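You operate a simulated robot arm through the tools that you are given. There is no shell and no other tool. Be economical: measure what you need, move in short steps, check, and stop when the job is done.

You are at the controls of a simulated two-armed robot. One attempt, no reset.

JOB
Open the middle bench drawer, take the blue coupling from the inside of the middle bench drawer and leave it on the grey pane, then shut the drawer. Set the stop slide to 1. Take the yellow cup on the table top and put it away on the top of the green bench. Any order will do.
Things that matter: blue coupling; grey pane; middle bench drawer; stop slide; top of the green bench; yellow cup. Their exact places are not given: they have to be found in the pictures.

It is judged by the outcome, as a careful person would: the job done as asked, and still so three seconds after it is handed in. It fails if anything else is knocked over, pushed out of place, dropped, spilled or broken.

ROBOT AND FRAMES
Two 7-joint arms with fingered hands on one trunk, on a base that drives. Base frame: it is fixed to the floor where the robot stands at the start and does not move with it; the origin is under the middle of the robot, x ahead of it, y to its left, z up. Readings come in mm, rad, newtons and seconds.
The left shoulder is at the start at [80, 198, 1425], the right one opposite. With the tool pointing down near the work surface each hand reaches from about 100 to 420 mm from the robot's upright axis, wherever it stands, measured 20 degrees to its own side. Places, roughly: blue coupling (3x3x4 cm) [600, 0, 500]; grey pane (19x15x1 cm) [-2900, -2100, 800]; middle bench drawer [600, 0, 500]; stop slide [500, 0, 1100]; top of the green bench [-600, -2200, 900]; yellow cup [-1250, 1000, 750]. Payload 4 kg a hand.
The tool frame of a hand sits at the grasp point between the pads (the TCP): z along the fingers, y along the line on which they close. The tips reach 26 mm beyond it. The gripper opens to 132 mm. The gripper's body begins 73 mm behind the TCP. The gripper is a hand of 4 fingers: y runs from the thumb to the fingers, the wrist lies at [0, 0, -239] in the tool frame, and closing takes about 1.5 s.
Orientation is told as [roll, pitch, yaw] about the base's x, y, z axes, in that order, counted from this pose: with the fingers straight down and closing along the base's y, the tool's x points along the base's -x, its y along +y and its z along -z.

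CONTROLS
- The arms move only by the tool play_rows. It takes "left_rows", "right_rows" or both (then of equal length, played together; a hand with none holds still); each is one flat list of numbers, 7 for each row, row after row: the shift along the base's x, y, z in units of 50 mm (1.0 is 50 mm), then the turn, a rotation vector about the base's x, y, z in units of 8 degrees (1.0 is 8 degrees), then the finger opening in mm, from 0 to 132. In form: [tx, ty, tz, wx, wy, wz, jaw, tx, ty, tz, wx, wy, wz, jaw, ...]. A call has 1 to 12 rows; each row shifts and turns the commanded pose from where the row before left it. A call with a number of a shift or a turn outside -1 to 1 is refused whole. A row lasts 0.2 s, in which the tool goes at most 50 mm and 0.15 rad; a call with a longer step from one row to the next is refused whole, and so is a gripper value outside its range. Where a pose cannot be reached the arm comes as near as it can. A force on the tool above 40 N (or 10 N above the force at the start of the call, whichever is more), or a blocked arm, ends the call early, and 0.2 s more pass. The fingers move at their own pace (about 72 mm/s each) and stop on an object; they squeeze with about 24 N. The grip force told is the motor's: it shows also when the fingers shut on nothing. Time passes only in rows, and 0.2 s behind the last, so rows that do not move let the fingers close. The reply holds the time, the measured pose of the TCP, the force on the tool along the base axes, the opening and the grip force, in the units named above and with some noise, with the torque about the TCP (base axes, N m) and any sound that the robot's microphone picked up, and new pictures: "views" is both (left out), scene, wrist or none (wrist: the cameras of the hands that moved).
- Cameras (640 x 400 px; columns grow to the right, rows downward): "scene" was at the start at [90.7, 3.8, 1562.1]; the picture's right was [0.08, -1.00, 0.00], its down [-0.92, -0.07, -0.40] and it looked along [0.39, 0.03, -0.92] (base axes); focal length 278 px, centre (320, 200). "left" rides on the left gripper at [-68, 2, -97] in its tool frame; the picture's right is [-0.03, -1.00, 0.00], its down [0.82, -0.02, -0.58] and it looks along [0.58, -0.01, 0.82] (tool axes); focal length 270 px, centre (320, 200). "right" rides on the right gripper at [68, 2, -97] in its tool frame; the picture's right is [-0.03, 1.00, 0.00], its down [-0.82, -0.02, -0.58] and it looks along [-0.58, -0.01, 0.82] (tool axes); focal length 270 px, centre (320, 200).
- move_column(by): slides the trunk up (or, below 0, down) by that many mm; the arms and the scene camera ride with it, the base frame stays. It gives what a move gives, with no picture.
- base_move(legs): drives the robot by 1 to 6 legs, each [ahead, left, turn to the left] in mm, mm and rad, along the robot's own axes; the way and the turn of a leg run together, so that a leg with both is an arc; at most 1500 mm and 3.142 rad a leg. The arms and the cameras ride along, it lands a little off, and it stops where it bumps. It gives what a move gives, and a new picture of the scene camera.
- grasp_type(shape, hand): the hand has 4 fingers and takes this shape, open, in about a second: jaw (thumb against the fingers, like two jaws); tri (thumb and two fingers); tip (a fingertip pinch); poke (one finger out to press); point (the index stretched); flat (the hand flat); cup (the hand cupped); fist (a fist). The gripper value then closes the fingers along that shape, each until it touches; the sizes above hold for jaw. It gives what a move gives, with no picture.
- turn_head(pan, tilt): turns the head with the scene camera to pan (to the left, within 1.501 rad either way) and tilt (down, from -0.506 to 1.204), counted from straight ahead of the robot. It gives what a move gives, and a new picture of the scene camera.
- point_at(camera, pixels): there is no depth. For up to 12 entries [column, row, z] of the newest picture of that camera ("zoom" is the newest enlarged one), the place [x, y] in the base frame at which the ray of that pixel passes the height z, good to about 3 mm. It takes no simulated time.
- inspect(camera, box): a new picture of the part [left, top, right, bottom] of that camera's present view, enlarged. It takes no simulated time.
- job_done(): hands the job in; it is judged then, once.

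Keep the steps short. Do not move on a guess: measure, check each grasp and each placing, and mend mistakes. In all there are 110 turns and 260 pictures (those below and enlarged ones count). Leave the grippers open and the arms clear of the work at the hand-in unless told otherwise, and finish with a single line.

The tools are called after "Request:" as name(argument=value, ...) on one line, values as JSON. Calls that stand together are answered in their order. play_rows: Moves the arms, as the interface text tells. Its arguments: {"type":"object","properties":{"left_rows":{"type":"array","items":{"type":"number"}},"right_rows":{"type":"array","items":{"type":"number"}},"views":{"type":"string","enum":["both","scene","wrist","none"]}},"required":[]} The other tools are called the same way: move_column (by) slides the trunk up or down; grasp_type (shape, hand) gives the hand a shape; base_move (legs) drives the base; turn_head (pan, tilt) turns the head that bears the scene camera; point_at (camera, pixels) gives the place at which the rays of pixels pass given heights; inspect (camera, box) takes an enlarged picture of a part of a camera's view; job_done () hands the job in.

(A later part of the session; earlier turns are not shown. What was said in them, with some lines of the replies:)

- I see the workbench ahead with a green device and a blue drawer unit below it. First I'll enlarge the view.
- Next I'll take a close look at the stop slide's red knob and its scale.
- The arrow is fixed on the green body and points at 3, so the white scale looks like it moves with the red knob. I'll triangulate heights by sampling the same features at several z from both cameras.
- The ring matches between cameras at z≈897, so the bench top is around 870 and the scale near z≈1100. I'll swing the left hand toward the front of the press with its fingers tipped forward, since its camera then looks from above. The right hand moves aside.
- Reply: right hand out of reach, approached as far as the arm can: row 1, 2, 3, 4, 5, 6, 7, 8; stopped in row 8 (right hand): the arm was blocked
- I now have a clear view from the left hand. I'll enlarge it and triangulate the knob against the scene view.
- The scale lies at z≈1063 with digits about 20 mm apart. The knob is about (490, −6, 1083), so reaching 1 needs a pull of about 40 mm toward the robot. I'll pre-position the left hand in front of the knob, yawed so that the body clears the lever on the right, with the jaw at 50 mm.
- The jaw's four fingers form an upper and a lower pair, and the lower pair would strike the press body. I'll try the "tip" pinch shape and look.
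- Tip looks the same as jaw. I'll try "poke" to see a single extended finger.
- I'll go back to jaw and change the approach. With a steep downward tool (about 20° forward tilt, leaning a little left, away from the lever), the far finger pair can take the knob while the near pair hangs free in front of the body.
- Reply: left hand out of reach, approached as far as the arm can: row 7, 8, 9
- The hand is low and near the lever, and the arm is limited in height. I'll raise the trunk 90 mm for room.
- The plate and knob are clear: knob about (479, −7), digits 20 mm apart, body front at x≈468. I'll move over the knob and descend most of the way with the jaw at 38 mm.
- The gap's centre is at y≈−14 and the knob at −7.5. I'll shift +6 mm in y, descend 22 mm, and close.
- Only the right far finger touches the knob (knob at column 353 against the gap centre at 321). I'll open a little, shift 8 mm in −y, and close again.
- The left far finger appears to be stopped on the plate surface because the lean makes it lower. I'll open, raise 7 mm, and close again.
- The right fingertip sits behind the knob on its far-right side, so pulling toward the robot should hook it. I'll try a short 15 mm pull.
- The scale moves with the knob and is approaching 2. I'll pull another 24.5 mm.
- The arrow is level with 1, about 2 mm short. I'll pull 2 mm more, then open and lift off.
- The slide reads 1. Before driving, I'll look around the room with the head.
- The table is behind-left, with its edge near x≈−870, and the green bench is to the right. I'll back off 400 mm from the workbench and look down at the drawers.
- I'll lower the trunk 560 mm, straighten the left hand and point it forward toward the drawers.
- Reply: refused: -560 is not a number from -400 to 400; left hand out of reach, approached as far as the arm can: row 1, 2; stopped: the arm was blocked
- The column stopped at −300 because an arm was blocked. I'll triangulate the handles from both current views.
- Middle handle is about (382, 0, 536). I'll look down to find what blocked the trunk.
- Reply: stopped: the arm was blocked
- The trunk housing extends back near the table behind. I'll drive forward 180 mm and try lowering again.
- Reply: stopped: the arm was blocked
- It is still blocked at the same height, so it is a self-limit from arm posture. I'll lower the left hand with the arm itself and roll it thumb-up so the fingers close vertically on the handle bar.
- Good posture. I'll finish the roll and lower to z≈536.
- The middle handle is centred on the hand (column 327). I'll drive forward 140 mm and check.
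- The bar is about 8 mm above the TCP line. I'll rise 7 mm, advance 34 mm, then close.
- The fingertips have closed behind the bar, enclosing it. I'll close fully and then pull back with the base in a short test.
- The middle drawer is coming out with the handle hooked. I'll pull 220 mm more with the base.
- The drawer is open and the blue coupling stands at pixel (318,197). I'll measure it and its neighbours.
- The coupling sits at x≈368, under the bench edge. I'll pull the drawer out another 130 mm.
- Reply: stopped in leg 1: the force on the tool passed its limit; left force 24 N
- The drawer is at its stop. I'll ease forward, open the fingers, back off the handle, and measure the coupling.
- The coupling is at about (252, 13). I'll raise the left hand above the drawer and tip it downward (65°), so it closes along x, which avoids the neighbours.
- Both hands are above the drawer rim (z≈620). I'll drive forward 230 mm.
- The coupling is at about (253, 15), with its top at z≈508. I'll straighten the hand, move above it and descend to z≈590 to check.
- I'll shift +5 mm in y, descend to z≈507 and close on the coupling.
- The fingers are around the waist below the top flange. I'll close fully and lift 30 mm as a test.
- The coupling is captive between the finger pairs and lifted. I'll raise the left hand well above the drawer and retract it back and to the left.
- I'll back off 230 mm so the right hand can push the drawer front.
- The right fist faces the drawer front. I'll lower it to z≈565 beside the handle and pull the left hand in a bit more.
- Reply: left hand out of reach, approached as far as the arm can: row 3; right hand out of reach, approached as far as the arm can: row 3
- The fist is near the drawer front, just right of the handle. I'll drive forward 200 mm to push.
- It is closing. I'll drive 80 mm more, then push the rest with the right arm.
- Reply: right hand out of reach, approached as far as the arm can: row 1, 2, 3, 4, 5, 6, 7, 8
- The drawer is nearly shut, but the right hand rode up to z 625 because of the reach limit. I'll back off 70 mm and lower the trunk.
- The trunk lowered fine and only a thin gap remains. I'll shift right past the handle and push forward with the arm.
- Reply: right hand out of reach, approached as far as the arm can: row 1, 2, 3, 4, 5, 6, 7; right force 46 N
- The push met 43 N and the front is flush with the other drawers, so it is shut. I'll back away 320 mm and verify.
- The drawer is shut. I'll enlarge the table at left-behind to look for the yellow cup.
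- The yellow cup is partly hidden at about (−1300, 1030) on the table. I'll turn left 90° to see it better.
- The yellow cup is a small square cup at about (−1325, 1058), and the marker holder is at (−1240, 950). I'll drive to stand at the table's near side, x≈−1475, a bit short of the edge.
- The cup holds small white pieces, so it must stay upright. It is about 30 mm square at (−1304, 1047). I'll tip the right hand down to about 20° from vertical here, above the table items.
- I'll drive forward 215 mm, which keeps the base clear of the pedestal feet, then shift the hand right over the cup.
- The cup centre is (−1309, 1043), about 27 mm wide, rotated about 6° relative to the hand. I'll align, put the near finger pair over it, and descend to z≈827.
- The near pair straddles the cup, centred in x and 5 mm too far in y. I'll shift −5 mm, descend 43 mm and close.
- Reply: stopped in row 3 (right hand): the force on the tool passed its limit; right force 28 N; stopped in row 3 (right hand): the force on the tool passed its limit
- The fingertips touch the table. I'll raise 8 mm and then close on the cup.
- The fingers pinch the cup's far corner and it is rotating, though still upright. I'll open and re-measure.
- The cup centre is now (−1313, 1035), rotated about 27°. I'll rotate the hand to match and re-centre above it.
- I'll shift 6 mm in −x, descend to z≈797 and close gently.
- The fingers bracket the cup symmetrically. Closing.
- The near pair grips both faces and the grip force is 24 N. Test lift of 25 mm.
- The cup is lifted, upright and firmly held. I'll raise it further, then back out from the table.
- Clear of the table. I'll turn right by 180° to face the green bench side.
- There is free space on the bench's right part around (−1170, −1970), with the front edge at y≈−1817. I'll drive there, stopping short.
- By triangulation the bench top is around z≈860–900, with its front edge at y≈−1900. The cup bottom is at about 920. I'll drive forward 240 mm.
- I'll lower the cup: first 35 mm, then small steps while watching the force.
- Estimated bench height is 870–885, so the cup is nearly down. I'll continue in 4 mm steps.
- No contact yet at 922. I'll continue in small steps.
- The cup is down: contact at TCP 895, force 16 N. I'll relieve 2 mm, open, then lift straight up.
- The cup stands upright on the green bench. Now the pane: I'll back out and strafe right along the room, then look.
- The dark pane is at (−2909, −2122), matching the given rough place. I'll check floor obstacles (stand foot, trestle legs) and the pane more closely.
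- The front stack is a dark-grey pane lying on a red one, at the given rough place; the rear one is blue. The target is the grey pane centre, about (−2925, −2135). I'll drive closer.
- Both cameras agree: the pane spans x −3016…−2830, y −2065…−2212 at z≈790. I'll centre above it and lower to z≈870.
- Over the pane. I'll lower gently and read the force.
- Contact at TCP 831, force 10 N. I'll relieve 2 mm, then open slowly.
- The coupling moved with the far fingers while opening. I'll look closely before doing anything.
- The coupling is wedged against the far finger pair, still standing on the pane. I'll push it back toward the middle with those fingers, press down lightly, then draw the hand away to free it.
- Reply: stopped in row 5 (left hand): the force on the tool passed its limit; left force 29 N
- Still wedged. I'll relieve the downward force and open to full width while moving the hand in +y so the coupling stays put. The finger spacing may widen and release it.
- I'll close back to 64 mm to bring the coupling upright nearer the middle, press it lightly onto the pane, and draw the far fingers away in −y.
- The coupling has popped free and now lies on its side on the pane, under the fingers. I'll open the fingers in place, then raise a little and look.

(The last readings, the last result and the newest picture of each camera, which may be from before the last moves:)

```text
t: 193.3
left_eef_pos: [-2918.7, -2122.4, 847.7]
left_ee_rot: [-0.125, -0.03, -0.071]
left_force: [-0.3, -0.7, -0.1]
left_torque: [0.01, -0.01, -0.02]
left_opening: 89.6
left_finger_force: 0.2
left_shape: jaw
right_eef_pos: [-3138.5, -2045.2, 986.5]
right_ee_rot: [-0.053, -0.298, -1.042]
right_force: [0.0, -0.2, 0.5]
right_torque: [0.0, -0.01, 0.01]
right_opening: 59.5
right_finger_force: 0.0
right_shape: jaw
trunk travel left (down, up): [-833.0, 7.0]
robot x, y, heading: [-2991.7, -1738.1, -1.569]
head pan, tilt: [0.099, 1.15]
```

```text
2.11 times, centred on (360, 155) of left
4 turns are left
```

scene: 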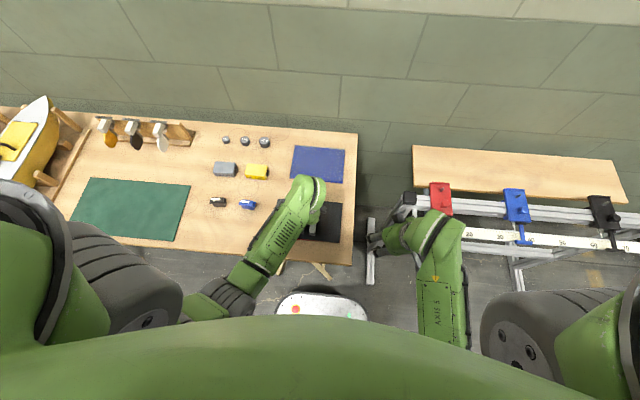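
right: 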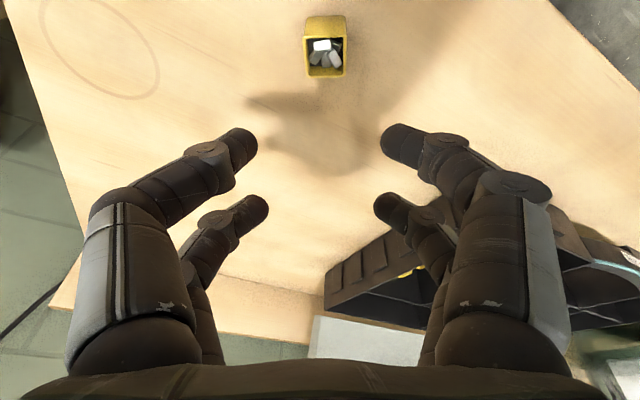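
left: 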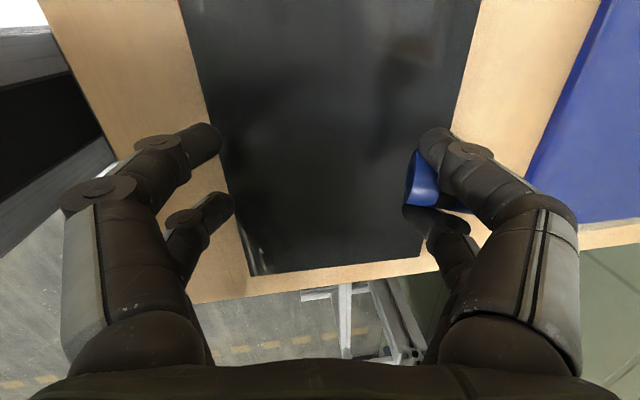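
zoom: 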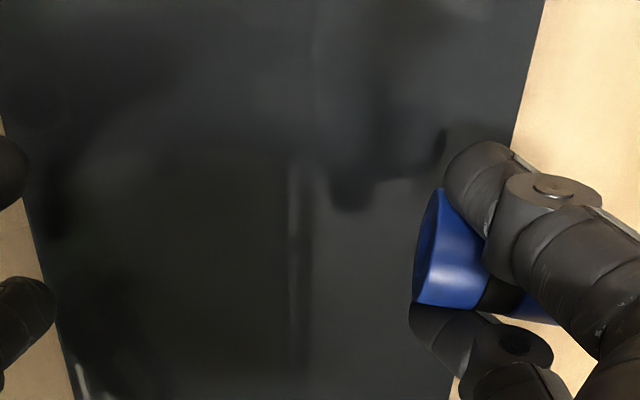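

Four turns remain. The coupling's groove is pinched between the two far left fingers, so I'll set it on the pane centre with the left hand and bring the closed right hand in at a slant from the right. It can hold the coupling down while the left fingers slide up off it.

Request:
play_rows(left_rows=[0, 0.3, 0, 0, 0, 0, 90, 0, 0.3, 0, 0, 0, 0, 90, 0, 0, -0.16, 0, 0, 0, 90, 0, 0, -0.17, 0, 0, 0, 90], views="none")

Request:
play_rows(right_rows=[0, 0, 0, 0, 0, 0.94, 0, 0, 0, 0, 0, 0, 0.94, 0, 0, 0, 0, 0, 0, 0.94, 0, 0, 0, 0, 0, 0, 0.94, 0, 0, 0, 0, 0, 0, 0.94, 0, 0, 0, 0, 0, 0, 0.94, 0, 0, 0, 0, 0, 0, 0.94, 0, 0, 0, 0, 0, 0, 0.94, 0, 0, 0, 0, 0, -0.87, 0, 0, 0, 0, 0, 0, -0.87, 0, 0, 0, 0, 0, 0, -0.87, 0, 0, 0, 0, 0, 0, -0.87, 0, 0], views="none")

Request:
play_rows(right_rows=[0.8, -0.48, 0, 0, 0, 0, 0, 0.8, -0.48, 0, 0, 0, 0, 0, 0, -0.235, -0.53, 0, 0, 0, 0, 0, -0.235, -0.53, 0, 0, 0, 0, 0, -0.235, -0.53, 0, 0, 0, 0, 0, -0.235, -0.53, 0, 0, 0, 0, 0.6, 0, 0, 0, 0, 0, 0, 0.6, 0, 0, 0, 0, 0, 0], views="both")

Request:
inspect(camera="left", box=[0, 0, 640, 400])

```text
t: 194.3
left_eef_pos: [-2918.6, -2094.2, 829.5]
left_ee_rot: [-0.127, -0.029, -0.07]
left_force: [-1.9, 0.4, 0.0]
left_torque: [0.03, 0.0, 0.01]
left_opening: 89.7
left_finger_force: 0.0
left_shape: jaw
right_eef_pos: [-3138.6, -2044.8, 986.0]
right_ee_rot: [-0.054, -0.3, -1.043]
right_force: [-0.8, -0.5, 0.8]
right_torque: [-0.02, 0.04, 0.02]
right_opening: 59.8
right_finger_force: 0.0
right_shape: jaw
trunk travel left (down, up): [-833.0, 7.0]
robot x, y, heading: [-2988.0, -1741.1, -1.571]
head pan, tilt: [0.099, 1.15]
```

```text
t: 196.6
left_eef_pos: [-2920.1, -2094.2, 830.3]
left_ee_rot: [-0.124, -0.029, -0.069]
left_force: [0.3, 0.1, -0.7]
left_torque: [0.02, 0.0, 0.01]
left_opening: 89.7
left_finger_force: 0.0
left_shape: jaw
right_eef_pos: [-3091.4, -2025.1, 982.7]
right_ee_rot: [-0.036, -0.575, 0.199]
right_force: [0.2, -0.1, 0.4]
right_torque: [-0.04, -0.03, 0.0]
right_opening: 0.0
right_finger_force: 24.2
right_shape: jaw
trunk travel left (down, up): [-833.0, 7.0]
robot x, y, heading: [-2985.0, -1734.7, -1.572]
head pan, tilt: [0.099, 1.15]
stopped in row 11 (right hand): the arm was blocked; the commanded pose is now the measured one
```

```text
t: 198.4
left_eef_pos: [-2916.1, -2093.9, 829.9]
left_ee_rot: [-0.125, -0.034, -0.064]
left_force: [2.0, 1.1, 0.7]
left_torque: [-0.23, 0.33, -0.06]
left_opening: 89.8
left_finger_force: 0.0
left_shape: jaw
right_eef_pos: [-2972.7, -2110.7, 974.9]
right_ee_rot: [-0.04, -0.556, 0.191]
right_force: [-2.7, -1.8, -1.3]
right_torque: [-0.05, 0.06, 0.02]
right_opening: 0.0
right_finger_force: 23.8
right_shape: jaw
right hand out of reach, approached as far as the arm can: row 4, 5, 6, 7, 8
trunk travel left (down, up): [-833.0, 7.0]
robot x, y, heading: [-2988.6, -1736.7, -1.572]
head pan, tilt: [0.099, 1.15]
stopped in row 8 (left hand): the force on the tool passed its limit (the readings are from after the stop); the commanded pose is now the measured one
```

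scene: 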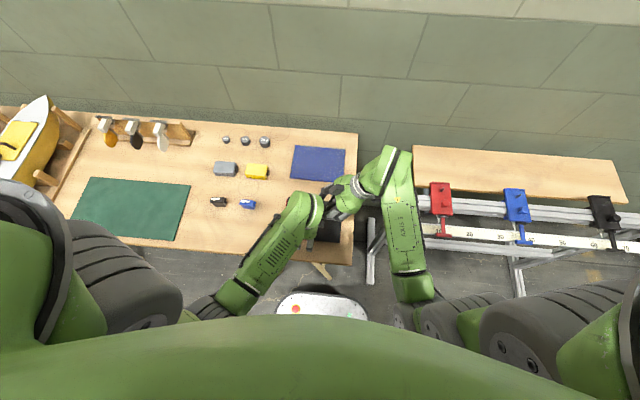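
right: 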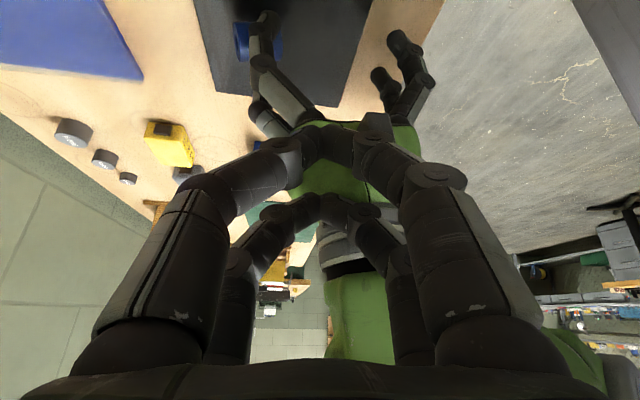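

```text
1.00 times, centred on (320, 200) of left
3 turns are left
```

zoom: 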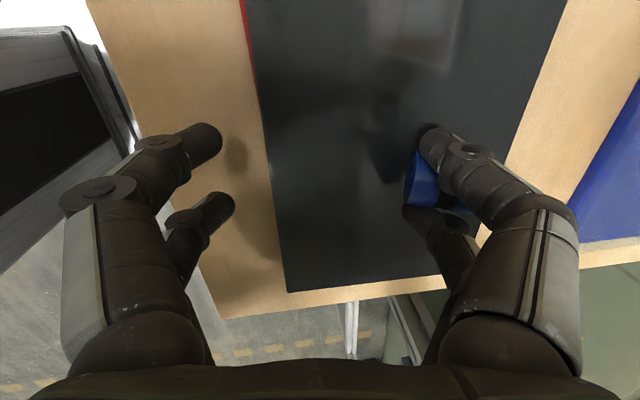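

The right arm cannot get low enough, so I'll retract it. Next I'll break the pinch by changing the left hand's shape (poke curls one finger of the pair) with the coupling on the pane, raise slightly, reopen, and look.

Request:
play_rows(right_rows=[-0.9, 0.2, 0, 0, 0, 0, 0, -0.9, 0.3, 0, 0, 0, 0, 0, -0.9, 0.4, 0, 0, 0, 0, 40], views="none")

Request:
grasp_type(hand="left", shape="poke")

Request:
play_rows(left_rows=[0, 0, 0.1, 0, 0, 0, 0, 0, 0, 0.2, 0, 0, 0, 0, 0, 0, 0.2, 0, 0, 0, 0], views="wrist")

Request:
grasp_type(hand="left", shape="jaw")

Request:
play_rows(left_rows=[0, 0, 0, 0, 0, 0, 132, 0, 0, 0.2, 0, 0, 0, 132], views="wrist")

```text
t: 199.2
left_eef_pos: [-2916.0, -2095.1, 831.3]
left_ee_rot: [-0.127, -0.036, -0.065]
left_force: [0.1, 0.4, 0.1]
left_torque: [0.02, 0.04, 0.0]
left_opening: 89.6
left_finger_force: 0.1
left_shape: jaw
right_eef_pos: [-3106.9, -2064.6, 974.6]
right_ee_rot: [-0.04, -0.557, 0.191]
right_force: [0.0, 0.0, -0.5]
right_torque: [0.0, -0.03, 0.01]
right_opening: 38.4
right_finger_force: 0.1
right_shape: jaw
trunk travel left (down, up): [-833.0, 7.0]
robot x, y, heading: [-2987.6, -1737.6, -1.569]
head pan, tilt: [0.099, 1.15]
```

```text
t: 200.1
left_eef_pos: [-2917.8, -2095.2, 830.5]
left_ee_rot: [-0.125, -0.033, -0.065]
left_force: [0.1, 0.1, -0.5]
left_torque: [0.02, 0.0, 0.02]
left_opening: 0.1
left_finger_force: 0.0
left_shape: poke
right_eef_pos: [-3106.2, -2065.5, 975.3]
right_ee_rot: [-0.04, -0.555, 0.192]
right_force: [-0.4, -0.6, -0.7]
right_torque: [-0.04, 0.02, -0.01]
right_opening: 39.6
right_finger_force: 0.0
right_shape: jaw
trunk travel left (down, up): [-833.0, 7.0]
robot x, y, heading: [-2988.1, -1739.6, -1.57]
head pan, tilt: [0.099, 1.15]
```

```text
t: 200.9
left_eef_pos: [-2917.3, -2093.0, 855.0]
left_ee_rot: [-0.124, -0.034, -0.064]
left_force: [0.5, 0.2, 0.4]
left_torque: [0.01, 0.01, -0.03]
left_opening: 0.0
left_finger_force: 0.1
left_shape: poke
right_eef_pos: [-3106.6, -2065.6, 974.2]
right_ee_rot: [-0.041, -0.557, 0.189]
right_force: [-0.5, 0.3, -0.3]
right_torque: [0.0, 0.03, 0.0]
right_opening: 39.8
right_finger_force: 0.0
right_shape: jaw
trunk travel left (down, up): [-833.0, 7.0]
robot x, y, heading: [-2989.8, -1738.2, -1.568]
head pan, tilt: [0.099, 1.15]
```

left: 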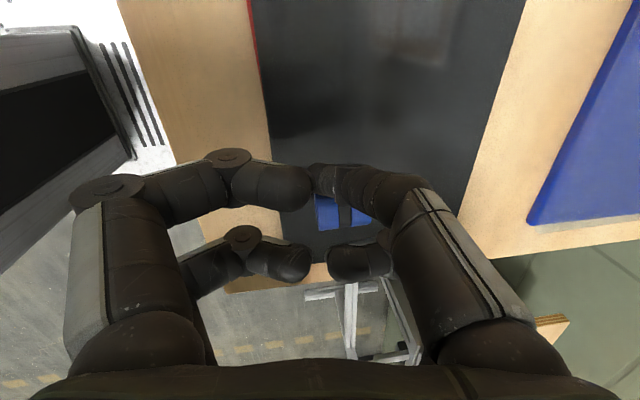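

```text
t: 201.8
left_eef_pos: [-2918.2, -2093.0, 855.0]
left_ee_rot: [-0.127, -0.034, -0.065]
left_force: [-0.4, 0.1, -0.1]
left_torque: [0.0, -0.03, 0.03]
left_opening: 131.9
left_finger_force: 0.1
left_shape: jaw
right_eef_pos: [-3107.0, -2064.5, 974.0]
right_ee_rot: [-0.041, -0.558, 0.191]
right_force: [-0.6, -0.6, -0.2]
right_torque: [-0.01, 0.0, 0.0]
right_opening: 39.8
right_finger_force: 0.0
right_shape: jaw
trunk travel left (down, up): [-833.0, 7.0]
robot x, y, heading: [-2984.8, -1735.5, -1.572]
head pan, tilt: [0.099, 1.15]
```

```text
t: 202.4
left_eef_pos: [-2917.6, -2094.8, 863.7]
left_ee_rot: [-0.125, -0.034, -0.064]
left_force: [0.3, 0.5, 0.9]
left_torque: [-0.01, -0.01, 0.03]
left_opening: 131.9
left_finger_force: 0.1
left_shape: jaw
right_eef_pos: [-3107.4, -2064.5, 975.1]
right_ee_rot: [-0.04, -0.558, 0.188]
right_force: [-0.2, 0.0, -0.4]
right_torque: [-0.01, 0.01, -0.06]
right_opening: 39.9
right_finger_force: 0.1
right_shape: jaw
trunk travel left (down, up): [-833.0, 7.0]
robot x, y, heading: [-2988.1, -1737.2, -1.569]
head pan, tilt: [0.099, 1.15]
2 turns are left
```

left: 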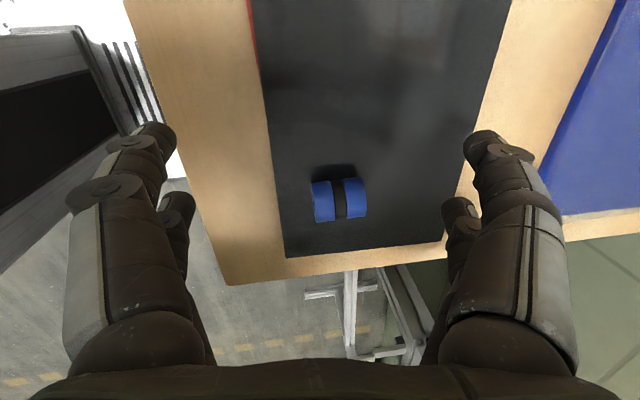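

The coupling is free and lies on the grey pane. I'll raise the left hand straight up, open the right, back the robot away, and check the pane.

Request:
play_rows(left_rows=[0, 0, 0.5, 0, 0, 0, 132, 0, 0, 0.9, 0, 0, 0, 132, 0, 0, 0.9, 0, 0, 0, 132, 0, 0, 0.9, 0, 0, 0, 132], right_rows=[-0.1, 0.2, 0.1, 0, 0, 0, 60, -0.1, 0.2, 0.1, 0, 0, 0, 80, 0, 0.2, 0.1, 0, 0, 0, 100, 0, 0.2, 0.1, 0, 0, 0, 120], views="wrist")

Request:
base_move(legs=[[-450, 0, 0]])

Request:
turn_head(pan=0.05, tilt=0.8)

Request:
inspect(camera="scene", box=[240, 130, 420, 260])

```text
t: 203.4
left_eef_pos: [-2918.6, -2095.5, 1028.2]
left_ee_rot: [-0.126, -0.035, -0.065]
left_force: [0.2, 0.6, 0.5]
left_torque: [-0.02, 0.03, 0.01]
left_opening: 132.0
left_finger_force: 0.0
left_shape: jaw
right_eef_pos: [-3117.4, -2025.7, 994.3]
right_ee_rot: [-0.041, -0.555, 0.19]
right_force: [0.1, -0.9, -0.5]
right_torque: [0.03, 0.0, 0.0]
right_opening: 119.8
right_finger_force: 0.1
right_shape: jaw
trunk travel left (down, up): [-833.0, 7.0]
robot x, y, heading: [-2991.5, -1741.1, -1.568]
head pan, tilt: [0.099, 1.15]
```

right: 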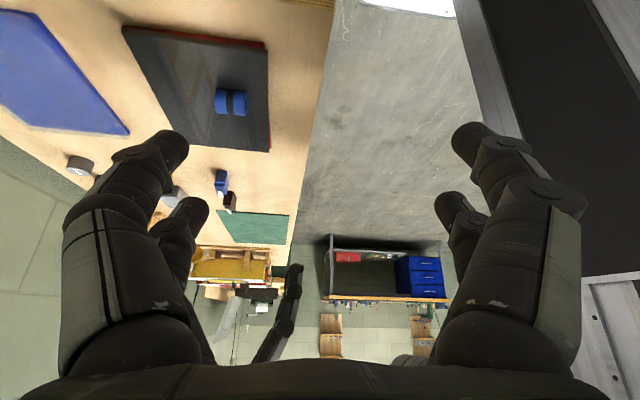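
left: 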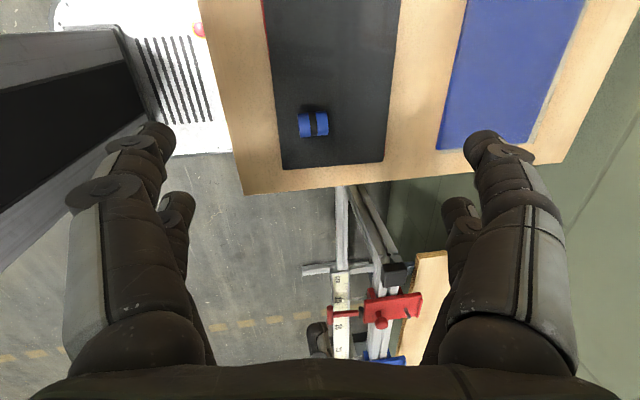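

```text
t: 206.2
left_eef_pos: [-2916.6, -1647.2, 1025.9]
left_ee_rot: [-0.124, -0.035, -0.046]
left_force: [0.0, -0.3, 0.2]
left_torque: [0.03, 0.0, 0.0]
left_opening: 131.9
left_finger_force: 0.1
left_shape: jaw
right_eef_pos: [-3116.4, -1580.6, 994.7]
right_ee_rot: [-0.039, -0.557, 0.207]
right_force: [0.9, 1.0, 0.2]
right_torque: [0.01, -0.01, -0.02]
right_opening: 119.9
right_finger_force: 0.1
right_shape: jaw
trunk travel left (down, up): [-833.0, 7.0]
robot x, y, heading: [-2993.3, -1285.3, -1.555]
head pan, tilt: [0.099, 1.15]
```

scene: 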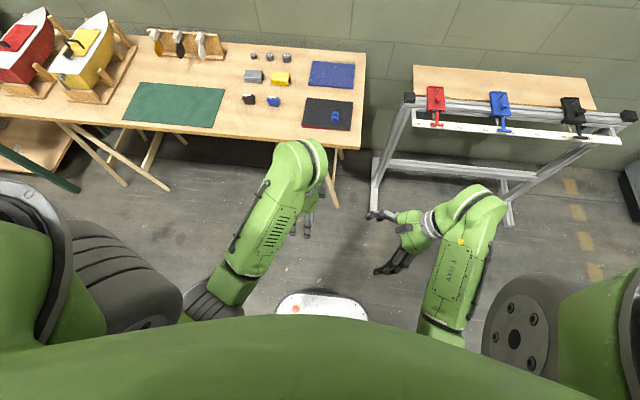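

```text
t: 207.0
left_eef_pos: [-2915.3, -1645.6, 1026.7]
left_ee_rot: [-0.127, -0.035, -0.048]
left_force: [-0.1, 0.2, 0.7]
left_torque: [-0.01, 0.03, -0.01]
left_opening: 131.8
left_finger_force: 0.0
left_shape: jaw
right_eef_pos: [-3115.0, -1578.5, 995.3]
right_ee_rot: [-0.042, -0.556, 0.208]
right_force: [0.0, 0.3, 0.0]
right_torque: [0.0, 0.02, 0.01]
right_opening: 120.1
right_finger_force: 0.0
right_shape: jaw
trunk travel left (down, up): [-833.0, 7.0]
robot x, y, heading: [-2989.6, -1283.9, -1.554]
head pan, tilt: [0.051, 0.799]
```

scene: 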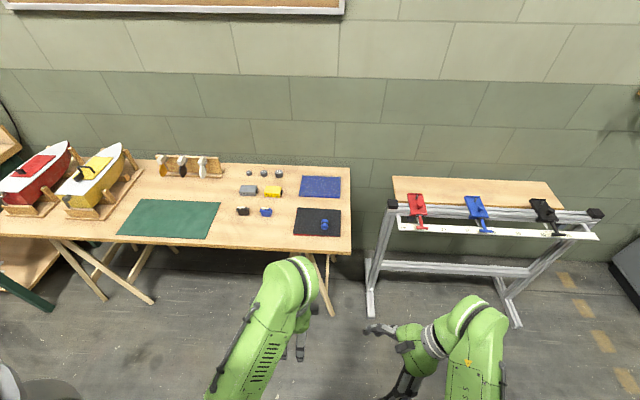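

```text
3.08 times, centred on (330, 195) of scene
1 turns are left
```

zoom: 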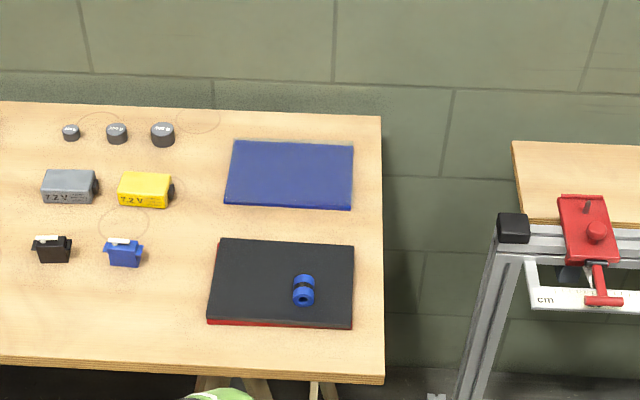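

The blue coupling lies at rest on the grey pane, the drawer is shut, the slide reads 1, the yellow cup stands on the green bench, and both hands are open and clear. Handing in.

Request:
job_done()

```text
The job is handed in.
```

The job is handed in: the blue coupling lies on its side on the grey pane, the middle drawer is shut, the stop slide reads 1, and the yellow cup stands upright on the green bench.
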